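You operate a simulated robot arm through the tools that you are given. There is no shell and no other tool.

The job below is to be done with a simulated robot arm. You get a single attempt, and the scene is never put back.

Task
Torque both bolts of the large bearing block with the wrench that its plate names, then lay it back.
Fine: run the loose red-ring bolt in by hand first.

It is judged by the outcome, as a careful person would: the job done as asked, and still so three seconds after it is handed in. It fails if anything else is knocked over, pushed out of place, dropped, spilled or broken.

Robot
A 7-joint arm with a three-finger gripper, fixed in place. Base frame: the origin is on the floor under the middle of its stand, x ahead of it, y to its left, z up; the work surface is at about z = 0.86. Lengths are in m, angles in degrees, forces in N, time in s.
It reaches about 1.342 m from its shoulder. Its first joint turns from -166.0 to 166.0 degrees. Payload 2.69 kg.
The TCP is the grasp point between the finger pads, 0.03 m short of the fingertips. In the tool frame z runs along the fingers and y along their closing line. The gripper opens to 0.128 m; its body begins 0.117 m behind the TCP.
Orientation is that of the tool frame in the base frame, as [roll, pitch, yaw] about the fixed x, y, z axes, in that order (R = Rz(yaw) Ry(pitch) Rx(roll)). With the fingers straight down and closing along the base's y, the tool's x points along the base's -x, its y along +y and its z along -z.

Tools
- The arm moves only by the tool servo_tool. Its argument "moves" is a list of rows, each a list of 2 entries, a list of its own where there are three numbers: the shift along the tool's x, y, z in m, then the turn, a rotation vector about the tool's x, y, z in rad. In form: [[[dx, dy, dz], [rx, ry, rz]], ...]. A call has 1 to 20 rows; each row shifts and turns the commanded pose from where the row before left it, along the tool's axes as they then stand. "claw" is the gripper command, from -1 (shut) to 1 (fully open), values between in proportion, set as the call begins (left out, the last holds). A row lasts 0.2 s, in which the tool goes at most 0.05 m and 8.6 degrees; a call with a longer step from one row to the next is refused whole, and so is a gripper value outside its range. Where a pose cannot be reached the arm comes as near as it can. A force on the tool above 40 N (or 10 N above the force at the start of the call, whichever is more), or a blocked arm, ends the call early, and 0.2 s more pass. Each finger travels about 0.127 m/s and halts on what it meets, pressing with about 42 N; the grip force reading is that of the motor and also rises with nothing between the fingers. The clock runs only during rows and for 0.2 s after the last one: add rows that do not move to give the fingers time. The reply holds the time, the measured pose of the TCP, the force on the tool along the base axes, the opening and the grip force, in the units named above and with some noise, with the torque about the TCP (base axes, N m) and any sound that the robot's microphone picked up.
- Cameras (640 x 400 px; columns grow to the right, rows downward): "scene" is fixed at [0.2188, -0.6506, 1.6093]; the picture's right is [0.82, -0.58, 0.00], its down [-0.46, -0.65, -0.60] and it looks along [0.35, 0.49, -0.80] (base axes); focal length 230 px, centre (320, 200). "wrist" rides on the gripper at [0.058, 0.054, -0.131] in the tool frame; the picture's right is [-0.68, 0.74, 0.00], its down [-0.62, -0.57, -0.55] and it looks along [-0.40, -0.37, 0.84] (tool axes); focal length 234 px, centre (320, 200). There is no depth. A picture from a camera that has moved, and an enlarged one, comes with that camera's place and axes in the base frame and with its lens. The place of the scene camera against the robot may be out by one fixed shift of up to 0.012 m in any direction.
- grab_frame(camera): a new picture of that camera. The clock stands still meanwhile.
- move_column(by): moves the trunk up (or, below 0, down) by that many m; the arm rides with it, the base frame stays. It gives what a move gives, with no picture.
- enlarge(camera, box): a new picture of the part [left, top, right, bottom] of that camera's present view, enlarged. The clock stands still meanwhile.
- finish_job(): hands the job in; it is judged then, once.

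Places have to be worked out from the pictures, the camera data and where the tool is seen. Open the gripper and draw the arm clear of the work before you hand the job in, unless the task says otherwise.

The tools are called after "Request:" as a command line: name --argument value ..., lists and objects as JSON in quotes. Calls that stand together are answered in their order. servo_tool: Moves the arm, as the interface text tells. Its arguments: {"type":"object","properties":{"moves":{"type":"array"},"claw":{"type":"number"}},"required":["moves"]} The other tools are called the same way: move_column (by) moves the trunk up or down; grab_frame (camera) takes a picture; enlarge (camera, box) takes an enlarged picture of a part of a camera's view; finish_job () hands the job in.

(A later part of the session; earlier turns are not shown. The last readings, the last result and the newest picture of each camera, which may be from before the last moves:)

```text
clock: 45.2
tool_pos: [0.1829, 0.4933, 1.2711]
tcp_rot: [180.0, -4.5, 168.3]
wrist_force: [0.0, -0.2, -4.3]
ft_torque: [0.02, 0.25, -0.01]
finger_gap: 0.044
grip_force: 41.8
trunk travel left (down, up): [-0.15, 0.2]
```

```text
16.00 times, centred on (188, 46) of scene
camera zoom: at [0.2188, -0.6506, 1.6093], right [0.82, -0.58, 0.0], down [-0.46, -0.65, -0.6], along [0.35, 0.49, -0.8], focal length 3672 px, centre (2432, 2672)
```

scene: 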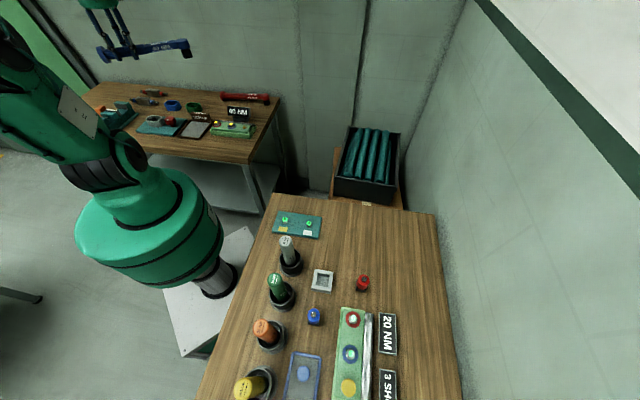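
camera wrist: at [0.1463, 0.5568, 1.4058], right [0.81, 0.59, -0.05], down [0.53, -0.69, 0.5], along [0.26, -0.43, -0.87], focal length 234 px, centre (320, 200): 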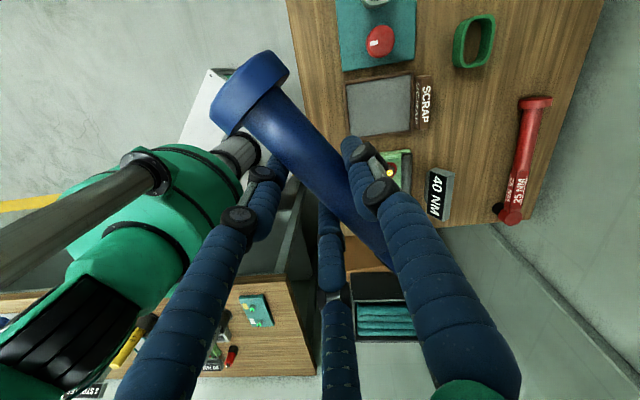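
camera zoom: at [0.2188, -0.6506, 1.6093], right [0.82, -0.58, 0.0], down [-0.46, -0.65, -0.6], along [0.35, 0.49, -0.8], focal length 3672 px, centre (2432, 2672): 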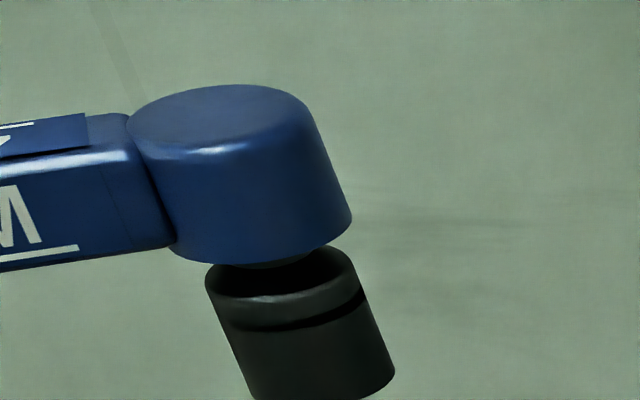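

The socket axis is vertical within ~1°. I descend to TCP z ≈ 1.0 (socket about 30 mm above the bolt) and compare socket and bolt in the scene view.

Request:
servo_tool --moves '[[[-0.00303, 0, 0.0386], [0, 0, 0]], [[-0.00303, 0, 0.0386], [0, 0, 0]], [[-0.00303, 0, 0.0386], [0, 0, 0]], [[-0.00303, 0, 0.0386], [0, 0, 0]], [[-0.00303, 0, 0.0386], [0, 0, 0]], [[-0.00303, 0, 0.0386], [0, 0, 0]], [[-0.00303, 0, 0.0386], [0, 0, 0]], [[0, 0, 0], [0, 0, 0]], [[0, 0, 0], [0, 0, 0]], [[0, 0, 0], [0, 0, 0]]]'

Request:
grab_frame --camera "scene"

Request:
enlarge --camera "scene" --box '[196, 100, 236, 125]'

Request:
enlarge --camera "scene" --box '[140, 85, 260, 160]'

Request:
grab_frame --camera "wrist"

```text
clock: 47.4
tool_pos: [0.1839, 0.4951, 1.0003]
tcp_rot: [-180.0, -4.5, 168.3]
wrist_force: [0.3, 0.7, -4.1]
ft_torque: [0.03, 0.25, -0.01]
finger_gap: 0.044
grip_force: 41.6
trunk travel left (down, up): [-0.15, 0.2]
```

```text
taken
```

scene: 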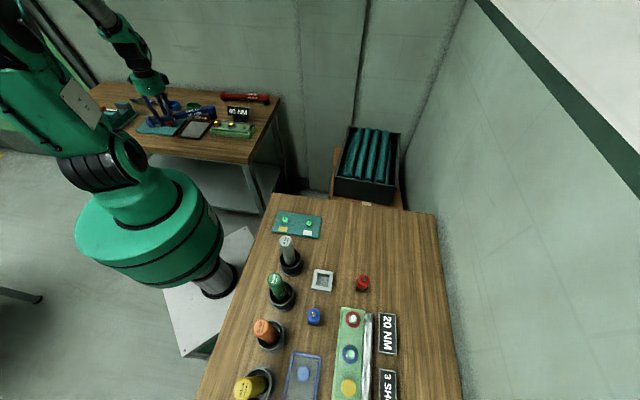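

```text
16.00 times, centred on (216, 112) of scene
camera zoom: at [0.2188, -0.6506, 1.6093], right [0.82, -0.58, 0.0], down [-0.46, -0.65, -0.6], along [0.35, 0.49, -0.8], focal length 3672 px, centre (1984, 1600)
```

zoom: 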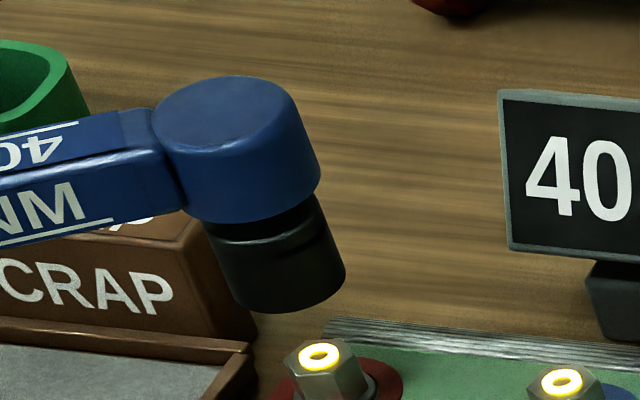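

```text
5.33 times, centred on (200, 122) of scene
camera zoom: at [0.2188, -0.6506, 1.6093], right [0.82, -0.58, 0.0], down [-0.46, -0.65, -0.6], along [0.35, 0.49, -0.8], focal length 1224 px, centre (960, 613)
```

zoom: 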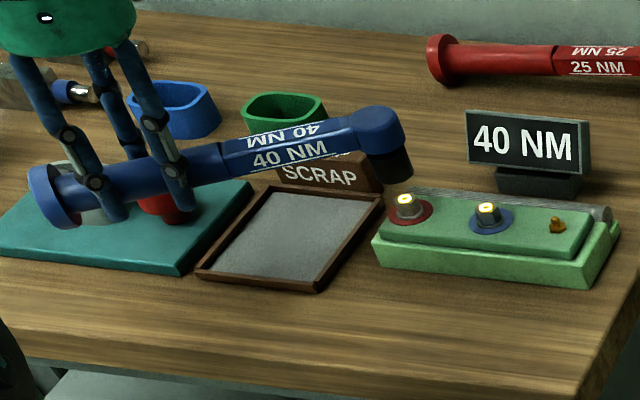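

```text
taken
camera wrist: at [0.1482, 0.5575, 1.1343], right [0.81, 0.59, -0.05], down [0.53, -0.69, 0.5], along [0.26, -0.43, -0.87], focal length 234 px, centre (320, 200)
```

wrist: 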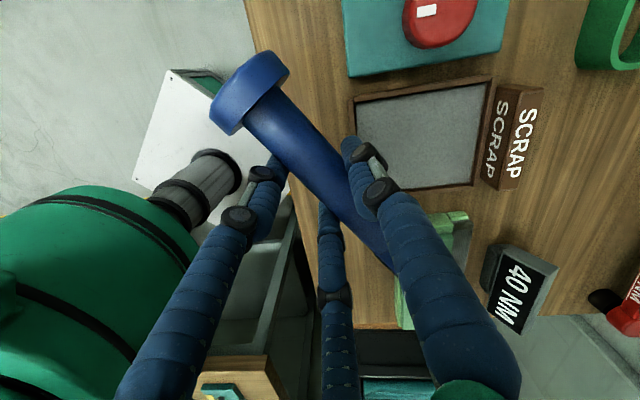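

Socket and bolt line up laterally in this view within ~1 mm; depth remains ambiguous until closer. I lower 20 mm more and compare again.

Request:
servo_tool --moves '[[[-0.0008, 0, 0.01], [0, 0, 0]], [[-0.0008, 0, 0.01], [0, 0, 0]], [[0, 0, 0], [0, 0, 0]], [[0, 0, 0], [0, 0, 0]]]'

Request:
enlarge --camera "scene" --box '[196, 104, 236, 129]'

```text
clock: 48.4
tool_pos: [0.1824, 0.4928, 0.9807]
tcp_rot: [180.0, -4.6, 168.5]
wrist_force: [0.0, -0.3, -4.3]
ft_torque: [0.01, 0.26, -0.03]
finger_gap: 0.044
grip_force: 42.0
trunk travel left (down, up): [-0.15, 0.2]
```

```text
16.00 times, centred on (216, 116) of scene
camera zoom: at [0.2188, -0.6506, 1.6093], right [0.82, -0.58, 0.0], down [-0.46, -0.65, -0.6], along [0.35, 0.49, -0.8], focal length 3672 px, centre (1984, 1536)
```

zoom: 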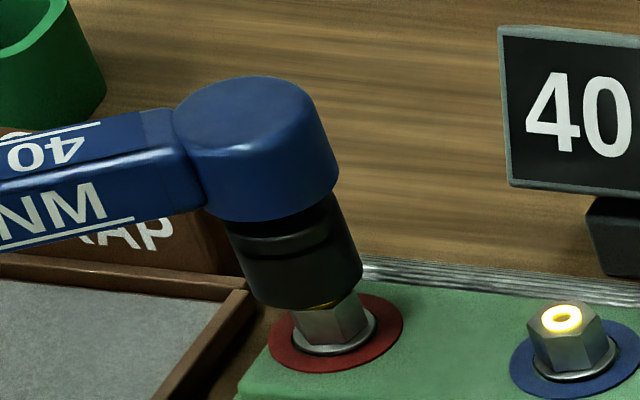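

The socket is ~5–7 mm above the bolt with perhaps 1–2 mm offset. I lower a further 4 mm and look again.

Request:
servo_tool --moves '[[[-0.0003, 0, 0.004], [0, 0, 0]], [[0, 0, 0], [0, 0, 0]], [[0, 0, 0], [0, 0, 0]]]'

Request:
enlarge --camera "scene" --box '[196, 104, 236, 129]'

```text
clock: 49.2
tool_pos: [0.1825, 0.4938, 0.9771]
tcp_rot: [180.0, -4.5, 168.5]
wrist_force: [0.1, 0.6, -4.1]
ft_torque: [0.03, 0.27, -0.01]
finger_gap: 0.0444
grip_force: 42.0
trunk travel left (down, up): [-0.15, 0.2]
```

```text
16.00 times, centred on (216, 116) of scene
camera zoom: at [0.2188, -0.6506, 1.6093], right [0.82, -0.58, 0.0], down [-0.46, -0.65, -0.6], along [0.35, 0.49, -0.8], focal length 3672 px, centre (1984, 1536)
```

zoom: 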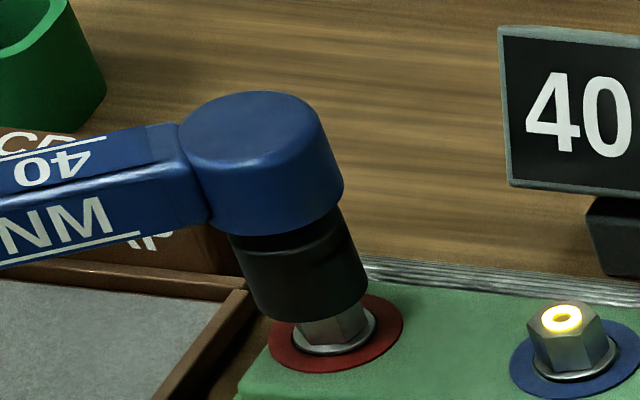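

Close to contact but no force yet; the socket seems ~1.3 mm left in the view. I shift by that and lower 3 mm while watching the force.

Request:
servo_tool --moves '[[[-0.0012, -0.0006, 0], [0, 0, 0]], [[-0.00012, 0, 0.0015], [0, 0, 0]], [[-0.00012, 0, 0.0015], [0, 0, 0]], [[0, 0, 0], [0, 0, 0]], [[0, 0, 0], [0, 0, 0]]]'

Request:
enlarge --camera "scene" --box '[196, 104, 236, 129]'

```text
clock: 50.4
tool_pos: [0.1843, 0.4926, 0.9732]
tcp_rot: [-180.0, -4.5, 168.3]
wrist_force: [0.3, 0.3, -4.9]
ft_torque: [0.06, 0.29, 0.04]
finger_gap: 0.0441
grip_force: 42.1
trunk travel left (down, up): [-0.15, 0.2]
```

```text
16.00 times, centred on (216, 116) of scene
camera zoom: at [0.2188, -0.6506, 1.6093], right [0.82, -0.58, 0.0], down [-0.46, -0.65, -0.6], along [0.35, 0.49, -0.8], focal length 3672 px, centre (1984, 1536)
```

zoom: 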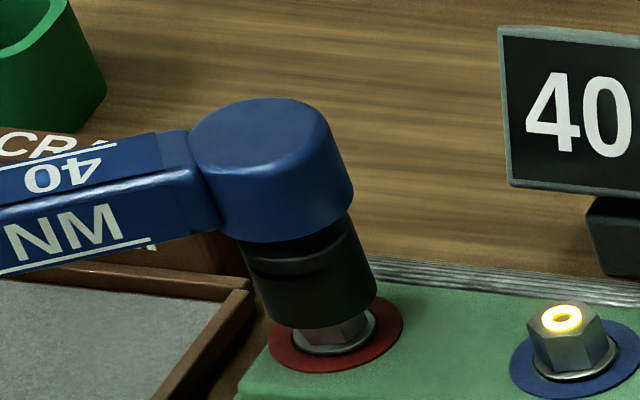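

Still no contact force though the rim appears level with or below the bolt top. I continue down in small steps.

Request:
servo_tool --moves '[[[-8e-05, 0, 0.001], [0, 0, 0]], [[-8e-05, 0, 0.001], [0, 0, 0]], [[-8e-05, 0, 0.001], [0, 0, 0]], [[0, 0, 0], [0, 0, 0]], [[0, 0, 0], [0, 0, 0]]]'

Request:
enlarge --camera "scene" --box '[196, 104, 236, 129]'

```text
clock: 51.6
tool_pos: [0.1847, 0.4931, 0.9698]
tcp_rot: [179.9, -4.5, 168.3]
wrist_force: [-0.7, 0.1, -3.6]
ft_torque: [0.04, 0.25, -0.01]
finger_gap: 0.0442
grip_force: 42.0
trunk travel left (down, up): [-0.15, 0.2]
```

```text
16.00 times, centred on (216, 116) of scene
camera zoom: at [0.2188, -0.6506, 1.6093], right [0.82, -0.58, 0.0], down [-0.46, -0.65, -0.6], along [0.35, 0.49, -0.8], focal length 3672 px, centre (1984, 1536)
```

zoom: 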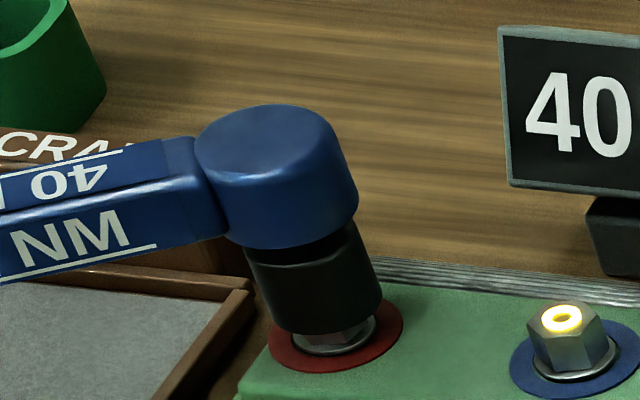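

The socket is sliding over the hex (rim ~5 mm below the bolt top, centred on its axis). I keep lowering to seat it on the flange, watching force.

Request:
servo_tool --moves '[[[-8e-05, 0, 0.001], [0, 0, 0]], [[-8e-05, 0, 0.001], [0, 0, 0]], [[-8e-05, 0, 0.001], [0, 0, 0]], [[0, 0, 0], [0, 0, 0]], [[0, 0, 0], [0, 0, 0]]]'

Request:
enlarge --camera "scene" --box '[196, 104, 236, 129]'

```text
clock: 52.8
tool_pos: [0.1831, 0.4913, 0.9672]
tcp_rot: [-180.0, -4.6, 168.4]
wrist_force: [-0.1, 0.1, -2.9]
ft_torque: [0.0, 0.26, 0.0]
finger_gap: 0.0443
grip_force: 42.3
trunk travel left (down, up): [-0.15, 0.2]
```

```text
16.00 times, centred on (216, 116) of scene
camera zoom: at [0.2188, -0.6506, 1.6093], right [0.82, -0.58, 0.0], down [-0.46, -0.65, -0.6], along [0.35, 0.49, -0.8], focal length 3672 px, centre (1984, 1536)
```

zoom: 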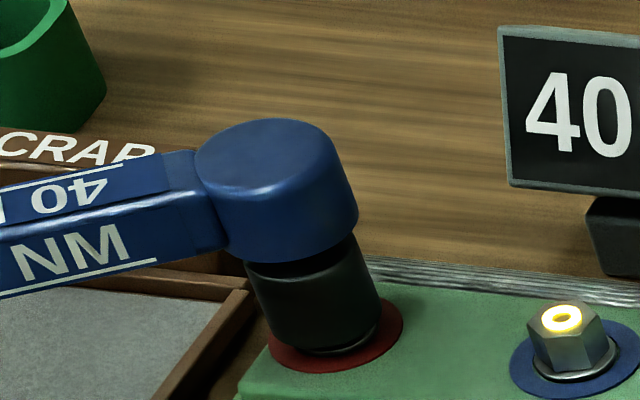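

The socket now covers the hex nearly down to the flange. I press a little further to confirm it is seated.

Request:
servo_tool --moves '[[[-8e-05, 0, 0.001], [0, 0, 0]], [[-8e-05, 0, 0.001], [0, 0, 0]], [[0, 0, 0], [0, 0, 0]], [[0, 0, 0], [0, 0, 0]]]'

Request:
enlarge --camera "scene" --box '[196, 104, 236, 129]'

```text
clock: 53.8
tool_pos: [0.1832, 0.4933, 0.9662]
tcp_rot: [179.9, -4.6, 168.5]
wrist_force: [0.2, 0.0, -4.5]
ft_torque: [0.03, 0.3, 0.0]
finger_gap: 0.0442
grip_force: 42.2
trunk travel left (down, up): [-0.15, 0.2]
```

```text
16.00 times, centred on (216, 116) of scene
camera zoom: at [0.2188, -0.6506, 1.6093], right [0.82, -0.58, 0.0], down [-0.46, -0.65, -0.6], along [0.35, 0.49, -0.8], focal length 3672 px, centre (1984, 1536)
```

zoom: 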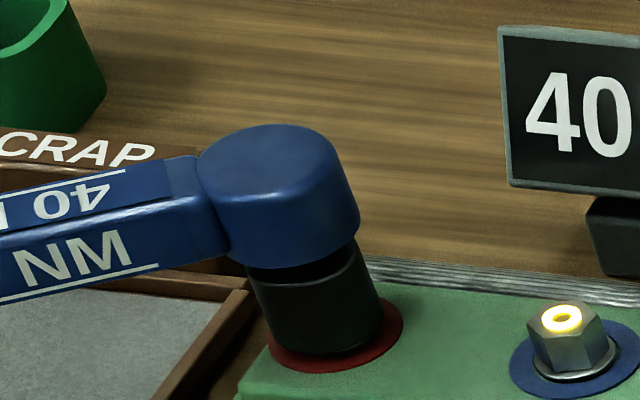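

No vertical contact yet; the socket is still on-axis. I continue down 1 mm at a time to find the seat.

Request:
servo_tool --moves '[[[-8e-05, 0, 0.001], [0, 0, 0]], [[0, 0, 0], [0, 0, 0]], [[-8e-05, 0, 0.001], [0, 0, 0]], [[0, 0, 0], [0, 0, 0]], [[0, 0, 0], [0, 0, 0]]]'

Request:
enlarge --camera "scene" --box '[196, 104, 236, 129]'

```text
clock: 55.0
tool_pos: [0.1838, 0.4917, 0.9631]
tcp_rot: [-179.9, -4.5, 168.4]
wrist_force: [-0.1, -0.1, -4.6]
ft_torque: [0.05, 0.27, 0.01]
finger_gap: 0.0442
grip_force: 41.7
trunk travel left (down, up): [-0.15, 0.2]
```

```text
16.00 times, centred on (216, 116) of scene
camera zoom: at [0.2188, -0.6506, 1.6093], right [0.82, -0.58, 0.0], down [-0.46, -0.65, -0.6], along [0.35, 0.49, -0.8], focal length 3672 px, centre (1984, 1536)
```

zoom: 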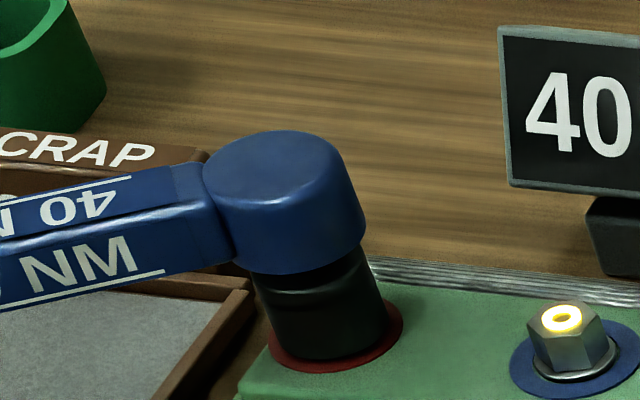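

The socket rim is now nearly at the block surface around the whole head. I lower 1.5 mm more to find contact, gently.

Request:
servo_tool --moves '[[[-4e-05, 0, 0.0005], [0, 0, 0]], [[-4e-05, 0, 0.0005], [0, 0, 0]], [[-4e-05, 0, 0.0005], [0, 0, 0]], [[0, 0, 0], [0, 0, 0]], [[0, 0, 0], [0, 0, 0]]]'

Request:
enlarge --camera "scene" --box '[196, 104, 236, 129]'

```text
clock: 56.2
tool_pos: [0.184, 0.4919, 0.9632]
tcp_rot: [179.9, -4.6, 168.4]
wrist_force: [-0.7, -0.6, -4.1]
ft_torque: [0.05, 0.28, -0.02]
finger_gap: 0.0443
grip_force: 42.3
trunk travel left (down, up): [-0.15, 0.2]
```

```text
16.00 times, centred on (216, 116) of scene
camera zoom: at [0.2188, -0.6506, 1.6093], right [0.82, -0.58, 0.0], down [-0.46, -0.65, -0.6], along [0.35, 0.49, -0.8], focal length 3672 px, centre (1984, 1536)
```

zoom: 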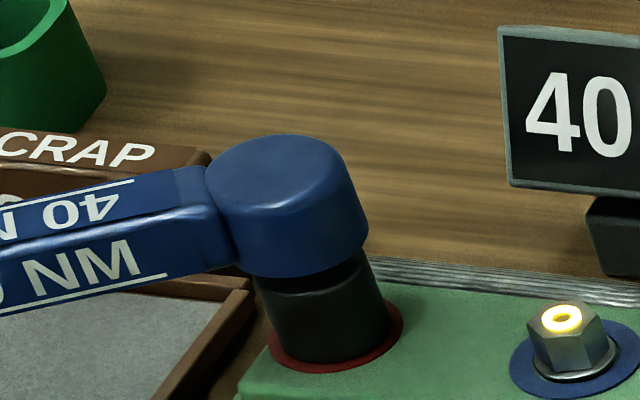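

The socket fully encloses the bolt head, concentric with the ring. I now swing the wrench clockwise about the bolt by a small 3° test and watch force and torque.

Request:
servo_tool --moves '[[[0.00017, 0.0048, 1e-05], [-0.00196, 0, 0.0249]], [[0.00017, 0.0048, 1e-05], [-0.00196, 0, 0.0249]], [[0, 0, 0], [0, 0, 0]]]'

Request:
enlarge --camera "scene" --box '[196, 104, 236, 129]'

```text
clock: 57.0
tool_pos: [0.1861, 0.503, 0.962]
tcp_rot: [180.0, -4.4, 165.6]
wrist_force: [-0.3, 0.2, -4.1]
ft_torque: [0.03, 0.27, 0.68]
finger_gap: 0.0442
grip_force: 42.0
trunk travel left (down, up): [-0.15, 0.2]
```

```text
16.00 times, centred on (216, 116) of scene
camera zoom: at [0.2188, -0.6506, 1.6093], right [0.82, -0.58, 0.0], down [-0.46, -0.65, -0.6], along [0.35, 0.49, -0.8], focal length 3672 px, centre (1984, 1536)
```

zoom: 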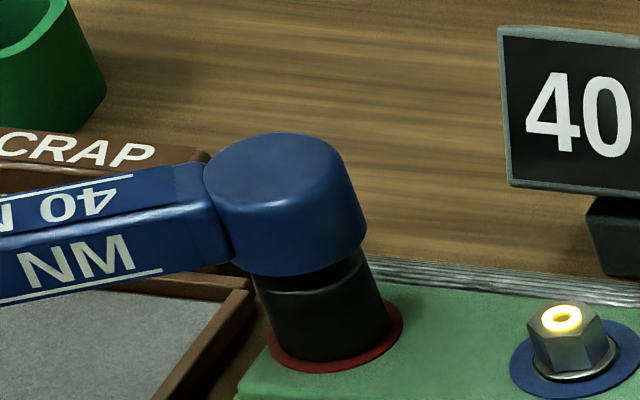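

Engaged: the bolt resists with 0.68 N·m. I continue swinging in small steps, listening for the click.

Request:
servo_tool --moves '[[[0.00017, 0.0048, 1e-05], [-0.00196, 0, 0.0249]], [[0.00017, 0.0048, 1e-05], [-0.00196, 0, 0.0249]], [[0, 0, 0], [0, 0, 0]]]'

```text
clock: 57.8
tool_pos: [0.1878, 0.5115, 0.9604]
tcp_rot: [180.0, -4.4, 162.6]
wrist_force: [0.0, 0.3, -3.7]
ft_torque: [-0.02, 0.06, 0.77]
finger_gap: 0.044
grip_force: 42.3
trunk travel left (down, up): [-0.15, 0.2]
```

Torque rises slowly (0.77 N·m), no click yet. I continue another ~6°.

Request:
servo_tool --moves '[[[0.00017, 0.0048, 1e-05], [-0.00196, 0, 0.0249]], [[0.00017, 0.0048, 1e-05], [-0.00196, 0, 0.0249]], [[0.00017, 0.0048, 1e-05], [-0.00196, 0, 0.0249]], [[0.00017, 0.0048, 1e-05], [-0.00196, 0, 0.0249]], [[0, 0, 0], [0, 0, 0]]]'

Request:
enlarge --camera "scene" --box '[160, 90, 240, 140]'

```text
clock: 59.0
tool_pos: [0.1934, 0.5293, 0.9624]
tcp_rot: [180.0, -4.5, 157.0]
wrist_force: [0.2, 0.5, -4.1]
ft_torque: [0.07, 0.25, -0.01]
finger_gap: 0.0441
grip_force: 42.0
trunk travel left (down, up): [-0.15, 0.2]
```

```text
8.00 times, centred on (200, 115) of scene
camera zoom: at [0.2188, -0.6506, 1.6093], right [0.82, -0.58, 0.0], down [-0.46, -0.65, -0.6], along [0.35, 0.49, -0.8], focal length 1836 px, centre (1280, 880)
```

zoom: 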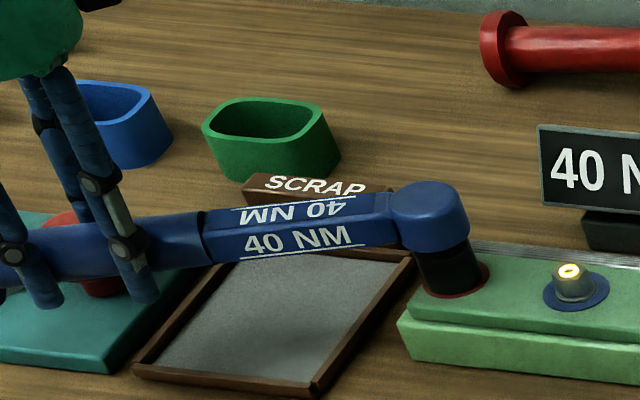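

The torque vanished without a click; the socket may have come off-centre. I zoom in to check.

Request:
enlarge --camera "scene" --box '[196, 104, 236, 129]'

Request:
grab_frame --camera "wrist"

```text
16.00 times, centred on (216, 116) of scene
camera zoom: at [0.2188, -0.6506, 1.6093], right [0.82, -0.58, 0.0], down [-0.46, -0.65, -0.6], along [0.35, 0.49, -0.8], focal length 3672 px, centre (1984, 1536)
```

zoom: 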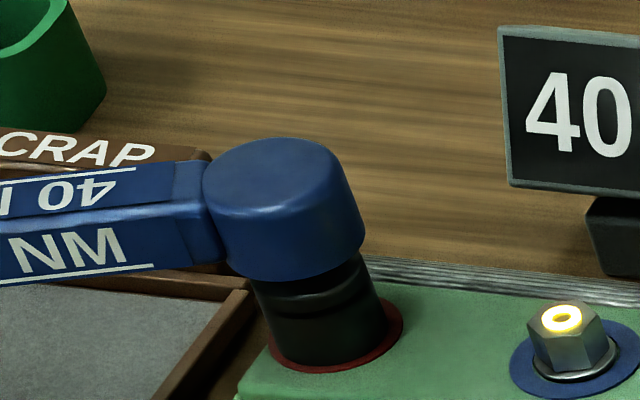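

```text
taken
camera wrist: at [0.1698, 0.598, 1.0962], right [0.91, 0.41, -0.05], down [0.38, -0.78, 0.5], along [0.16, -0.47, -0.86], focal length 234 px, centre (320, 200)
```

wrist: 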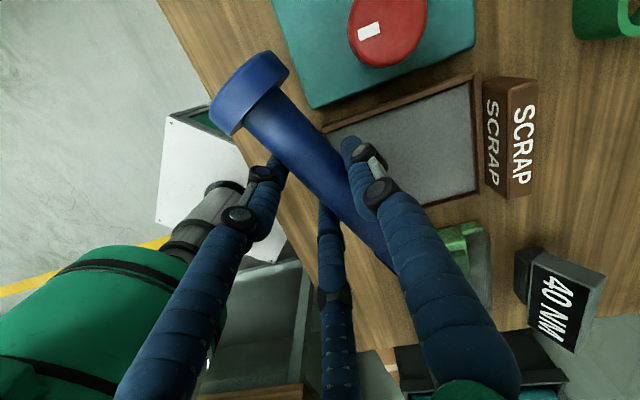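

The socket is still around the bolt but looks ~2 mm off. I nudge it back onto the bolt axis and test another 3° clockwise for resistance.

Request:
servo_tool --moves '[[[-0.002, 0.0016, 0], [0, 0, 0]], [[0, 0, 0], [0, 0, 0]], [[0.00017, 0.0047, 1e-05], [-0.00196, 0, 0.0249]], [[0.00017, 0.0047, 1e-05], [-0.00196, 0, 0.0249]], [[0, 0, 0], [0, 0, 0]]]'

Request:
enlarge --camera "scene" --box '[196, 104, 236, 129]'

```text
clock: 60.2
tool_pos: [0.1996, 0.5381, 0.9612]
tcp_rot: [-180.0, -4.5, 154.1]
wrist_force: [-0.7, 0.2, -3.8]
ft_torque: [0.08, 0.25, 0.01]
finger_gap: 0.0439
grip_force: 42.4
trunk travel left (down, up): [-0.15, 0.2]
```

```text
16.00 times, centred on (216, 116) of scene
camera zoom: at [0.2188, -0.6506, 1.6093], right [0.82, -0.58, 0.0], down [-0.46, -0.65, -0.6], along [0.35, 0.49, -0.8], focal length 3672 px, centre (1984, 1536)
```

zoom: 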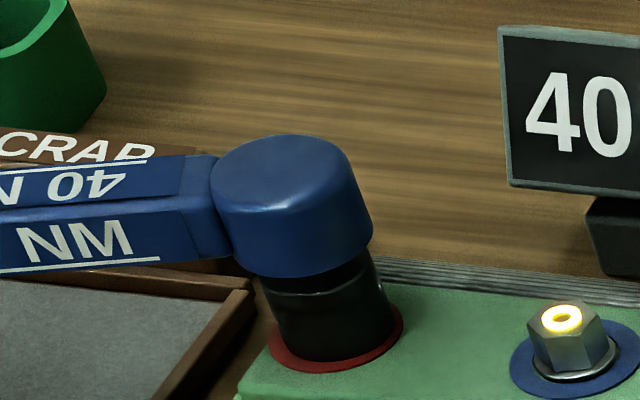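

No resistance now at all. It may have clicked over or disengaged; I lift the wrench 30 mm straight up to look at the bolt's light.

Request:
servo_tool --moves '[[[0.0004, 0, -0.005], [0, 0, 0]], [[0.0008, 0, -0.01], [0, 0, 0]], [[0.0008, 0, -0.01], [0, 0, 0]], [[0.0008, 0, -0.01], [0, 0, 0]], [[0, 0, 0], [0, 0, 0]], [[0, 0, 0], [0, 0, 0]]]'

Request:
enlarge --camera "scene" --box '[196, 104, 236, 129]'

```text
clock: 61.6
tool_pos: [0.1994, 0.5386, 0.9978]
tcp_rot: [180.0, -4.6, 154.1]
wrist_force: [0.3, 0.2, -3.9]
ft_torque: [0.09, 0.25, 0.01]
finger_gap: 0.0445
grip_force: 42.0
trunk travel left (down, up): [-0.15, 0.2]
```

```text
16.00 times, centred on (216, 116) of scene
camera zoom: at [0.2188, -0.6506, 1.6093], right [0.82, -0.58, 0.0], down [-0.46, -0.65, -0.6], along [0.35, 0.49, -0.8], focal length 3672 px, centre (1984, 1536)
```

zoom: 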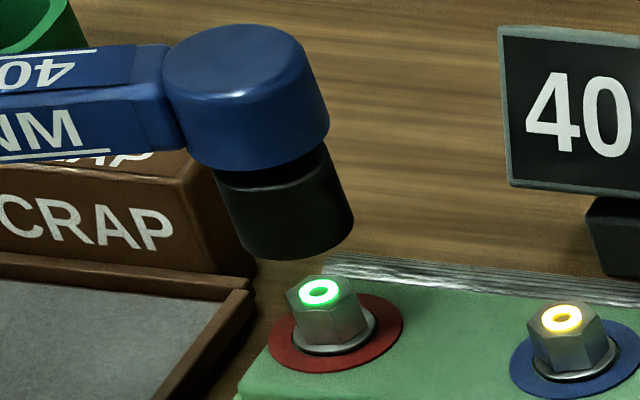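

The red bolt's light is green: it is torqued (the wrench broke over at its set torque). Now for the blue bolt at about (0.430, 0.405): I raise, swing the handle to α = 186° (flat-aligned), move over it and come down to the same hover height.

Request:
servo_tool --moves '[[[0.00196, 0, -0.0249], [0, 0, 0]], [[0.00196, 0, -0.0249], [0, 0, 0]], [[0, 0, 0], [0.00874, 0, -0.111]], [[0, 0, 0], [0.00874, 0, -0.111]], [[0, 0, 0], [0.00874, 0, -0.111]], [[0, 0, 0], [0.00874, 0, -0.111]], [[0, 0, 0], [0.00874, 0, -0.111]], [[-0.00498, -0.03318, -0.00039], [0, 0, 0]], [[-0.00498, -0.03318, -0.00039], [0, 0, 0]], [[-0.00498, -0.03318, -0.00039], [0, 0, 0]], [[-0.00498, -0.03318, -0.00039], [0, 0, 0]], [[-0.00498, -0.03318, -0.00039], [0, 0, 0]], [[0, 0, 0], [0, 0, 0]], [[0, 0, 0], [0, 0, 0]]]'

Request:
grab_frame --camera "scene"

Request:
enlarge --camera "scene" --box '[206, 100, 246, 125]'

```text
clock: 64.6
tool_pos: [0.2423, 0.3761, 1.0509]
tcp_rot: [179.7, -4.2, -174.0]
wrist_force: [1.9, -0.6, -4.8]
ft_torque: [0.02, 0.48, -0.07]
finger_gap: 0.0439
grip_force: 42.4
trunk travel left (down, up): [-0.15, 0.2]
```

```text
taken
```

scene: 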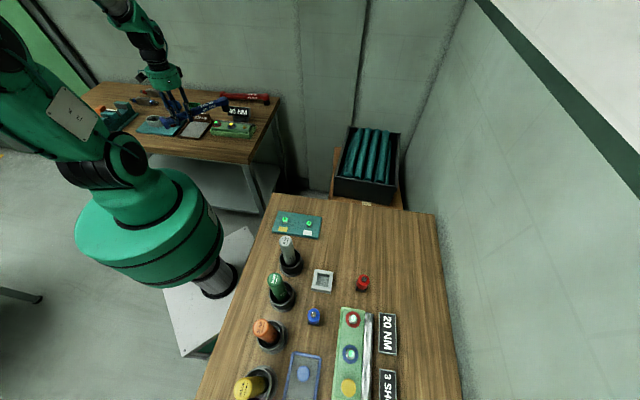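

```text
16.00 times, centred on (226, 112) of scene
camera zoom: at [0.2188, -0.6506, 1.6093], right [0.82, -0.58, 0.0], down [-0.46, -0.65, -0.6], along [0.35, 0.49, -0.8], focal length 3672 px, centre (1824, 1600)
```

zoom: 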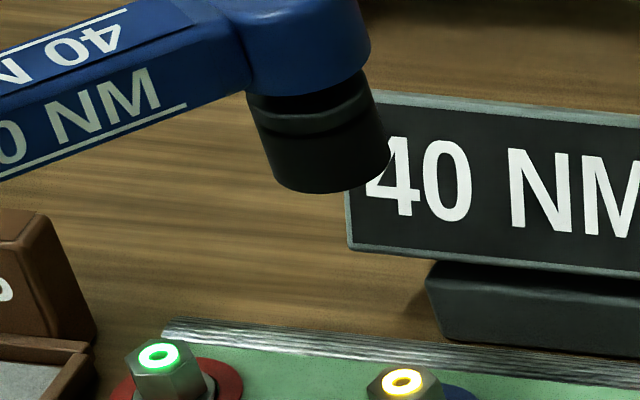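

Blue bolt lies nearly straight beneath the socket. I lower 55 mm to a 20 mm gap and re-check.

Request:
servo_tool --moves '[[[-0.00144, 0, 0.01828], [0, 0, 0]], [[-0.00144, 0, 0.01828], [0, 0, 0]], [[-0.00144, 0, 0.01828], [0, 0, 0]], [[0, 0, 0], [0, 0, 0]], [[0, 0, 0], [0, 0, 0]]]'

Request:
enlarge --camera "scene" --box '[212, 104, 252, 129]'

```text
clock: 65.8
tool_pos: [0.2394, 0.3764, 0.9942]
tcp_rot: [-179.9, -4.5, -174.0]
wrist_force: [-0.3, 0.0, -4.3]
ft_torque: [-0.03, 0.26, 0.02]
finger_gap: 0.0439
grip_force: 42.4
trunk travel left (down, up): [-0.15, 0.2]
```

```text
16.00 times, centred on (232, 116) of scene
camera zoom: at [0.2188, -0.6506, 1.6093], right [0.82, -0.58, 0.0], down [-0.46, -0.65, -0.6], along [0.35, 0.49, -0.8], focal length 3672 px, centre (1728, 1536)
```

zoom: 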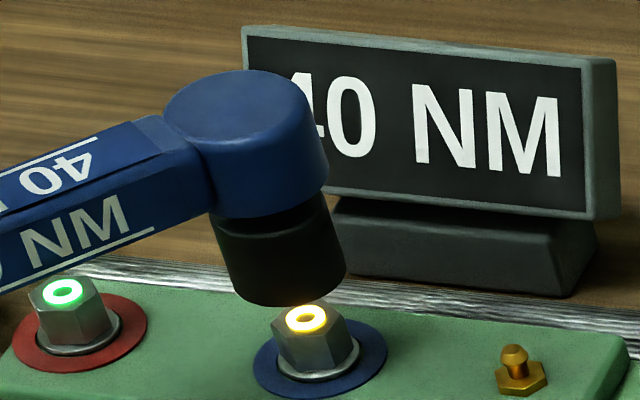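

Aligned within ~2 mm; I apply a small correction (+1.3, +1.6 mm) and lower 14 mm for a near-contact check.

Request:
servo_tool --moves '[[[-0.00146, 0.00145, -0.0001], [0, 0, 0]], [[-0.00055, 0, 0.007], [0, 0, 0]], [[-0.00055, 0, 0.007], [0, 0, 0]], [[0, 0, 0], [0, 0, 0]], [[0, 0, 0], [0, 0, 0]]]'

Request:
enlarge --camera "scene" --box '[212, 104, 252, 129]'

```text
clock: 67.0
tool_pos: [0.2419, 0.3793, 0.9776]
tcp_rot: [180.0, -4.5, -173.9]
wrist_force: [0.8, -1.1, -3.3]
ft_torque: [-0.09, 0.27, -0.04]
finger_gap: 0.0441
grip_force: 42.0
trunk travel left (down, up): [-0.15, 0.2]
```

```text
16.00 times, centred on (232, 116) of scene
camera zoom: at [0.2188, -0.6506, 1.6093], right [0.82, -0.58, 0.0], down [-0.46, -0.65, -0.6], along [0.35, 0.49, -0.8], focal length 3672 px, centre (1728, 1536)
```

zoom: 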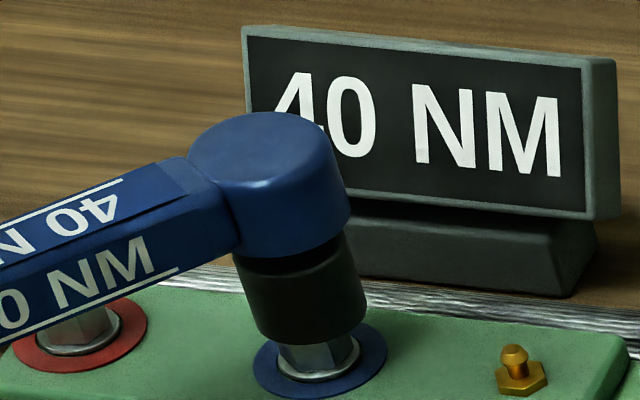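

The socket appears ~2.5 mm right of the bolt in view. I shift 2 mm back-left and lower 2 mm.

Request:
servo_tool --moves '[[[0.00147, 0.00136, 0.0001], [0, 0, 0]], [[-0.00016, 0, 0.002], [0, 0, 0]], [[0, 0, 0], [0, 0, 0]], [[0, 0, 0], [0, 0, 0]]]'

Request:
enlarge --camera "scene" --box '[212, 104, 252, 129]'

```text
clock: 68.0
tool_pos: [0.241, 0.3803, 0.9769]
tcp_rot: [180.0, -4.5, -174.0]
wrist_force: [-0.2, -0.5, -4.0]
ft_torque: [-0.06, 0.22, -0.02]
finger_gap: 0.0443
grip_force: 42.0
trunk travel left (down, up): [-0.15, 0.2]
```

```text
16.00 times, centred on (232, 116) of scene
camera zoom: at [0.2188, -0.6506, 1.6093], right [0.82, -0.58, 0.0], down [-0.46, -0.65, -0.6], along [0.35, 0.49, -0.8], focal length 3672 px, centre (1728, 1536)
```

zoom: 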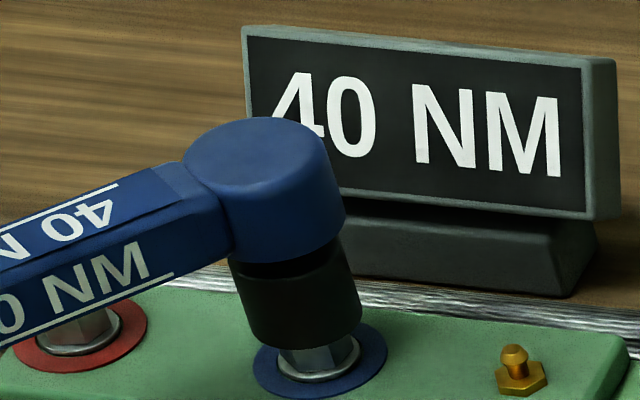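

Now centred on the bolt. I continue down 4 mm in small steps.

Request:
servo_tool --moves '[[[-0.00012, 0, 0.0015], [0, 0, 0]], [[-0.00012, 0, 0.0015], [0, 0, 0]], [[-8e-05, 0, 0.001], [0, 0, 0]], [[0, 0, 0], [0, 0, 0]], [[0, 0, 0], [0, 0, 0]]]'

Request:
enlarge --camera "scene" --box '[212, 104, 252, 129]'

```text
clock: 69.2
tool_pos: [0.2408, 0.3798, 0.9728]
tcp_rot: [-179.9, -4.5, -173.9]
wrist_force: [-0.2, 0.5, -2.5]
ft_torque: [-0.05, 0.29, 0.0]
finger_gap: 0.0442
grip_force: 41.8
trunk travel left (down, up): [-0.15, 0.2]
```

```text
16.00 times, centred on (232, 116) of scene
camera zoom: at [0.2188, -0.6506, 1.6093], right [0.82, -0.58, 0.0], down [-0.46, -0.65, -0.6], along [0.35, 0.49, -0.8], focal length 3672 px, centre (1728, 1536)
```

zoom: 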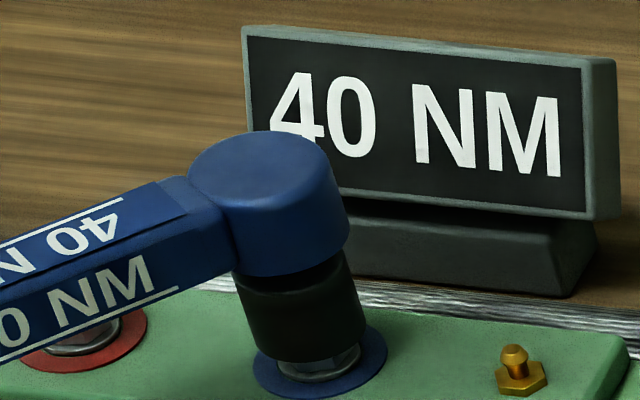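

On-axis and sliding over the hex (~4 mm). I keep lowering another 4 mm.

Request:
servo_tool --moves '[[[-8e-05, 0, 0.001], [0, 0, 0]], [[-8e-05, 0, 0.001], [0, 0, 0]], [[-8e-05, 0, 0.001], [0, 0, 0]], [[-8e-05, 0, 0.001], [0, 0, 0]], [[0, 0, 0], [0, 0, 0]], [[0, 0, 0], [0, 0, 0]]]'

Request:
enlarge --camera "scene" --box '[212, 104, 252, 129]'

```text
clock: 70.6
tool_pos: [0.241, 0.3792, 0.9676]
tcp_rot: [180.0, -4.4, -174.0]
wrist_force: [0.4, 0.5, -3.9]
ft_torque: [-0.03, 0.27, 0.0]
finger_gap: 0.0443
grip_force: 42.0
trunk travel left (down, up): [-0.15, 0.2]
```

```text
16.00 times, centred on (232, 116) of scene
camera zoom: at [0.2188, -0.6506, 1.6093], right [0.82, -0.58, 0.0], down [-0.46, -0.65, -0.6], along [0.35, 0.49, -0.8], focal length 3672 px, centre (1728, 1536)
```

zoom: 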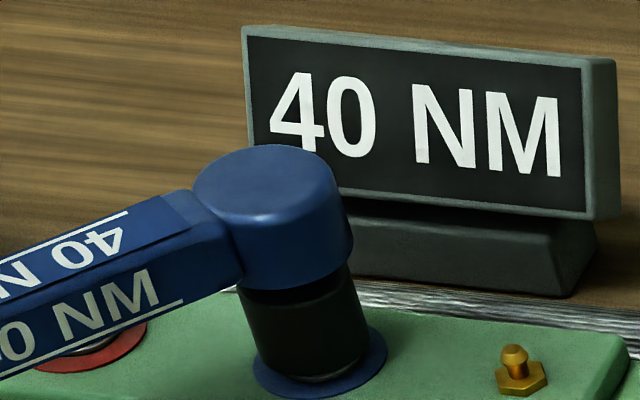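

Still on-axis (~9 mm down). Four more millimetres brings it to the depth used on the red bolt.

Request:
servo_tool --moves '[[[-8e-05, 0, 0.001], [0, 0, 0]], [[-8e-05, 0, 0.001], [0, 0, 0]], [[-8e-05, 0, 0.001], [0, 0, 0]], [[-8e-05, 0, 0.001], [0, 0, 0]], [[0, 0, 0], [0, 0, 0]], [[0, 0, 0], [0, 0, 0]]]'

Request:
enlarge --camera "scene" --box '[212, 104, 252, 129]'

```text
clock: 72.0
tool_pos: [0.24, 0.3797, 0.964]
tcp_rot: [-179.9, -4.5, -174.0]
wrist_force: [1.1, -0.7, -4.0]
ft_torque: [-0.08, 0.29, -0.01]
finger_gap: 0.0442
grip_force: 42.0
trunk travel left (down, up): [-0.15, 0.2]
```

```text
16.00 times, centred on (232, 116) of scene
camera zoom: at [0.2188, -0.6506, 1.6093], right [0.82, -0.58, 0.0], down [-0.46, -0.65, -0.6], along [0.35, 0.49, -0.8], focal length 3672 px, centre (1728, 1536)
```

zoom: 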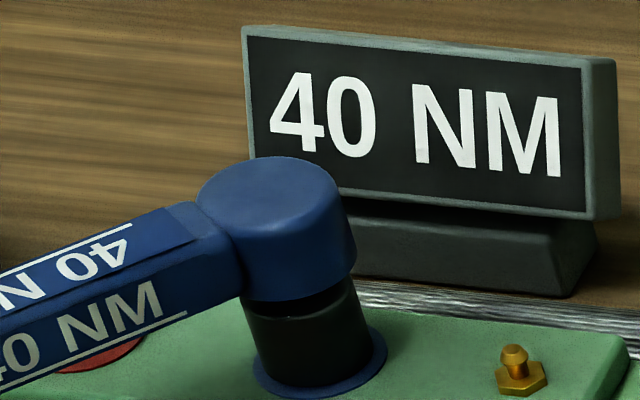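

Socket is seated around the blue bolt, concentric. I swing clockwise 3° and read the torque.

Request:
servo_tool --moves '[[[0.00017, 0.00476, 1e-05], [-0.00196, 0, 0.0249]], [[0.00017, 0.00476, 1e-05], [-0.00196, 0, 0.0249]], [[0, 0, 0], [0, 0, 0]]]'

```text
clock: 72.8
tool_pos: [0.2396, 0.3895, 0.964]
tcp_rot: [-180.0, -4.5, -176.9]
wrist_force: [-0.3, 0.0, -4.2]
ft_torque: [-0.07, 0.26, 0.47]
finger_gap: 0.0439
grip_force: 41.9
trunk travel left (down, up): [-0.15, 0.2]
```

Engaged (0.47 N·m). I continue in 3° steps until it breaks over.

Request:
servo_tool --moves '[[[0.00017, 0.00476, 1e-05], [-0.00196, 0, 0.0249]], [[0.00017, 0.00476, 1e-05], [-0.00196, 0, 0.0249]], [[0, 0, 0], [0, 0, 0]]]'

```text
clock: 73.6
tool_pos: [0.2389, 0.3986, 0.9645]
tcp_rot: [-179.9, -4.4, -179.8]
wrist_force: [0.4, -0.1, -3.2]
ft_torque: [-0.04, 0.27, 0.63]
finger_gap: 0.0441
grip_force: 41.9
trunk travel left (down, up): [-0.15, 0.2]
```

Torque climbs to 0.63 N·m. Another 3°.

Request:
servo_tool --moves '[[[0.00017, 0.00476, 1e-05], [-0.00196, 0, 0.0249]], [[0.00017, 0.00476, 1e-05], [-0.00196, 0, 0.0249]], [[0, 0, 0], [0, 0, 0]]]'

```text
clock: 74.4
tool_pos: [0.2379, 0.4071, 0.9639]
tcp_rot: [180.0, -4.5, 177.2]
wrist_force: [0.0, 0.2, -3.5]
ft_torque: [-0.03, 0.3, 0.7]
finger_gap: 0.0441
grip_force: 41.9
trunk travel left (down, up): [-0.15, 0.2]
```

0.70 N·m; the red one broke a bit above 0.77. I continue another 3°.

Request:
servo_tool --moves '[[[0.00017, 0.00476, 1e-05], [-0.00196, 0, 0.0249]], [[0.00017, 0.00476, 1e-05], [-0.00196, 0, 0.0249]], [[0, 0, 0], [0, 0, 0]]]'

Request:
enlarge --camera "scene" --box '[212, 104, 252, 129]'

```text
clock: 75.2
tool_pos: [0.2391, 0.4175, 0.9635]
tcp_rot: [-179.9, -4.5, 174.5]
wrist_force: [-0.2, 0.1, -3.8]
ft_torque: [0.01, 0.23, 0.82]
finger_gap: 0.0441
grip_force: 42.0
trunk travel left (down, up): [-0.15, 0.2]
```

```text
16.00 times, centred on (232, 116) of scene
camera zoom: at [0.2188, -0.6506, 1.6093], right [0.82, -0.58, 0.0], down [-0.46, -0.65, -0.6], along [0.35, 0.49, -0.8], focal length 3672 px, centre (1728, 1536)
```

zoom: 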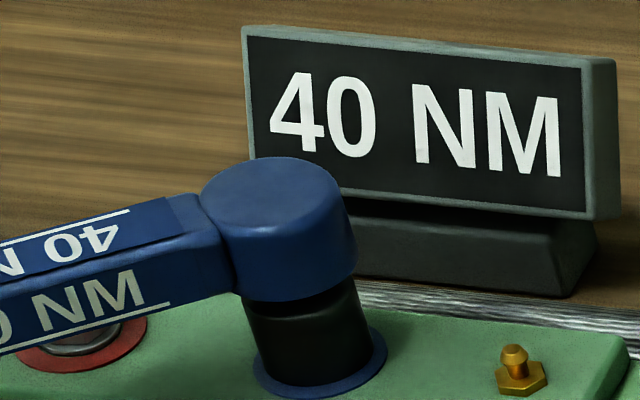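

0.82 N·m and the socket still sits on the bolt. I go on in 3° steps.

Request:
servo_tool --moves '[[[0.00017, 0.00476, 1e-05], [-0.00196, 0, 0.0249]], [[0.00017, 0.00476, 1e-05], [-0.00196, 0, 0.0249]], [[0, 0, 0], [0, 0, 0]]]'

```text
clock: 76.0
tool_pos: [0.2396, 0.4275, 0.9637]
tcp_rot: [-179.9, -4.4, 171.6]
wrist_force: [1.4, -1.7, -3.0]
ft_torque: [-0.11, -0.07, 0.7]
finger_gap: 0.0445
grip_force: 41.9
trunk travel left (down, up): [-0.15, 0.2]
```

Torque fell back to 0.70 with a change in side torques, perhaps the breakover. I hold still briefly to see if it has released.

Request:
servo_tool --moves '[[[0, 0, 0], [0, 0, 0]], [[0, 0, 0], [0, 0, 0]]]'

Request:
enlarge --camera "scene" --box '[212, 104, 252, 129]'

```text
clock: 76.6
tool_pos: [0.2382, 0.4274, 0.9633]
tcp_rot: [-179.9, -4.5, 171.6]
wrist_force: [0.0, -0.4, -2.2]
ft_torque: [-0.07, 0.0, 0.74]
finger_gap: 0.0443
grip_force: 42.6
trunk travel left (down, up): [-0.15, 0.2]
```

```text
16.00 times, centred on (232, 116) of scene
camera zoom: at [0.2188, -0.6506, 1.6093], right [0.82, -0.58, 0.0], down [-0.46, -0.65, -0.6], along [0.35, 0.49, -0.8], focal length 3672 px, centre (1728, 1536)
```

zoom: 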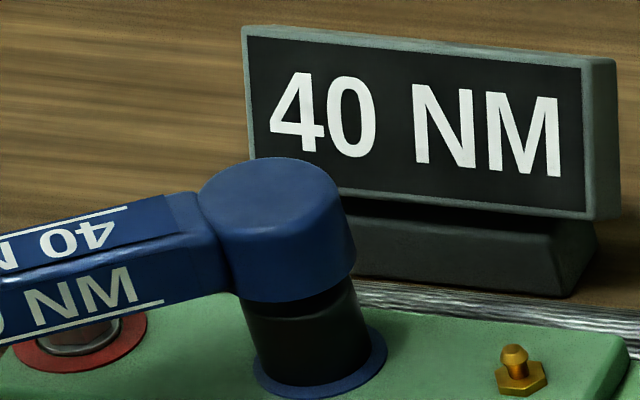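

Torque holds at 0.74 N·m, wrench direction matches the tool (no slip). I continue another 3°.

Request:
servo_tool --moves '[[[0.00017, 0.00476, 1e-05], [-0.00196, 0, 0.0249]], [[0.00017, 0.00476, 1e-05], [-0.00196, 0, 0.0249]], [[0, 0, 0], [0, 0, 0]]]'

```text
clock: 77.4
tool_pos: [0.2404, 0.4385, 0.9637]
tcp_rot: [179.9, -4.6, 168.8]
wrist_force: [-0.1, 0.3, -3.0]
ft_torque: [-0.03, 0.05, 0.05]
finger_gap: 0.0444
grip_force: 41.9
trunk travel left (down, up): [-0.15, 0.2]
```

The resistance dropped to zero as with the red bolt. I lift straight up and check the blue bolt's light.

Request:
servo_tool --moves '[[[0.0004, 0, -0.005], [0, 0, 0]], [[0.0008, 0, -0.01], [0, 0, 0]], [[0.0008, 0, -0.01], [0, 0, 0]], [[0.0008, 0, -0.01], [0, 0, 0]], [[0, 0, 0], [0, 0, 0]], [[0, 0, 0], [0, 0, 0]]]'

Request:
enlarge --camera "scene" --box '[206, 104, 246, 129]'

```text
clock: 78.8
tool_pos: [0.2406, 0.4368, 1.0001]
tcp_rot: [-179.9, -4.4, 168.8]
wrist_force: [-0.1, -0.1, -3.9]
ft_torque: [0.03, 0.25, 0.0]
finger_gap: 0.0441
grip_force: 42.0
trunk travel left (down, up): [-0.15, 0.2]
```

```text
16.00 times, centred on (226, 116) of scene
camera zoom: at [0.2188, -0.6506, 1.6093], right [0.82, -0.58, 0.0], down [-0.46, -0.65, -0.6], along [0.35, 0.49, -0.8], focal length 3672 px, centre (1824, 1536)
```

zoom: 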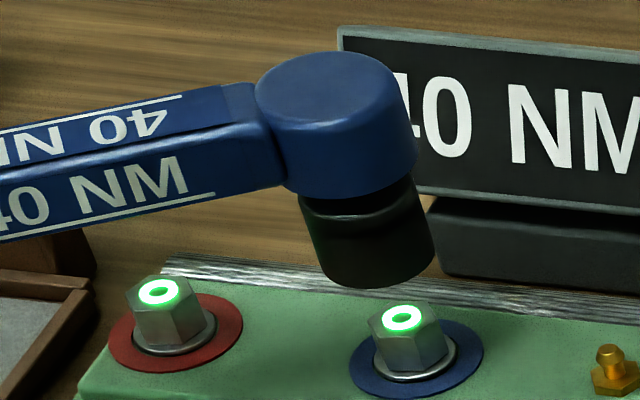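

Both bolts show green. I raise the wrench, level the tool back to vertical, turn to yaw 135° and go back above the wrench's original place.

Request:
servo_tool --moves '[[[0.00314, 0, -0.03988], [0, 0, 0]], [[0.00314, 0, -0.03988], [0, 0, 0]], [[0.00314, 0, -0.03988], [0, 0, 0]], [[0, 0, 0], [0, -0.0785, 0]], [[0, 0, 0], [0, 0, 0.118]], [[0, 0, 0], [0, 0, 0.118]], [[0, 0, 0], [0, 0, 0.118]], [[0, 0, 0], [0, 0, 0.118]], [[0, 0, 0], [0, 0, 0.118]], [[-0.0054, 0.03545, 0], [0, 0, 0]], [[-0.0054, 0.03545, 0], [0, 0, 0]], [[-0.0054, 0.03545, 0], [0, 0, 0]], [[-0.0054, 0.03545, 0], [0, 0, 0]], [[-0.0054, 0.03545, 0], [0, 0, 0]], [[-0.0054, 0.03545, 0], [0, 0, 0]], [[-0.0054, 0.03545, 0], [0, 0, 0]], [[-0.0054, 0.03545, 0], [0, 0, 0]], [[0, 0, 0], [0, 0, 0]], [[0, 0, 0], [0, 0, 0]]]'

Request:
grab_frame --camera "scene"

Request:
enlarge --camera "scene" --box '[190, 50, 290, 130]'

Request:
grab_frame --camera "wrist"

```text
clock: 82.8
tool_pos: [0.4746, 0.606, 1.1177]
tcp_rot: [-179.9, 0.0, 135.1]
wrist_force: [0.5, -0.3, -3.8]
ft_torque: [0.16, 0.23, 0.0]
finger_gap: 0.0442
grip_force: 41.9
trunk travel left (down, up): [-0.15, 0.2]
```

```text
taken
```

scene: 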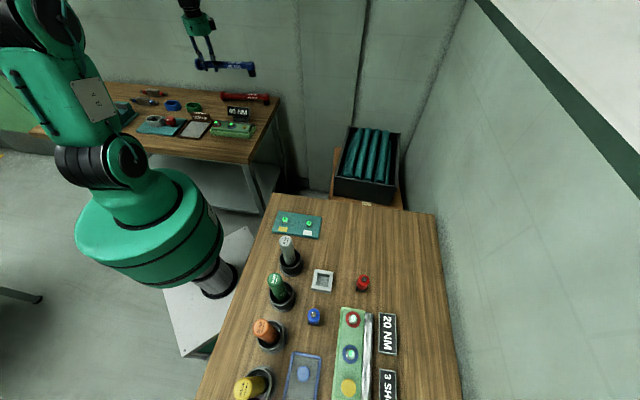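

```text
5.00 times, centred on (240, 90) of scene
camera zoom: at [0.2188, -0.6506, 1.6093], right [0.82, -0.58, 0.0], down [-0.46, -0.65, -0.6], along [0.35, 0.49, -0.8], focal length 1148 px, centre (720, 750)
```

zoom: 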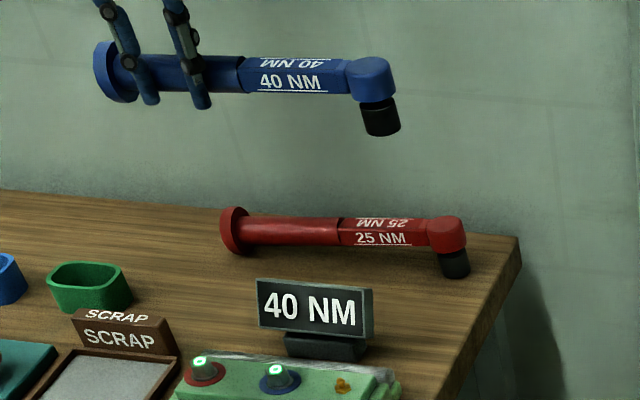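

```text
taken
camera wrist: at [0.4716, 0.686, 1.2491], right [1.0, 0.04, 0.0], down [0.04, -0.83, 0.55], along [0.02, -0.55, -0.84], focal length 234 px, centre (320, 200)
```

wrist: 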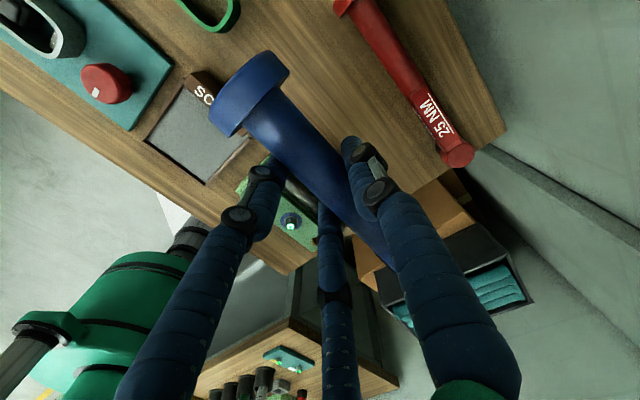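

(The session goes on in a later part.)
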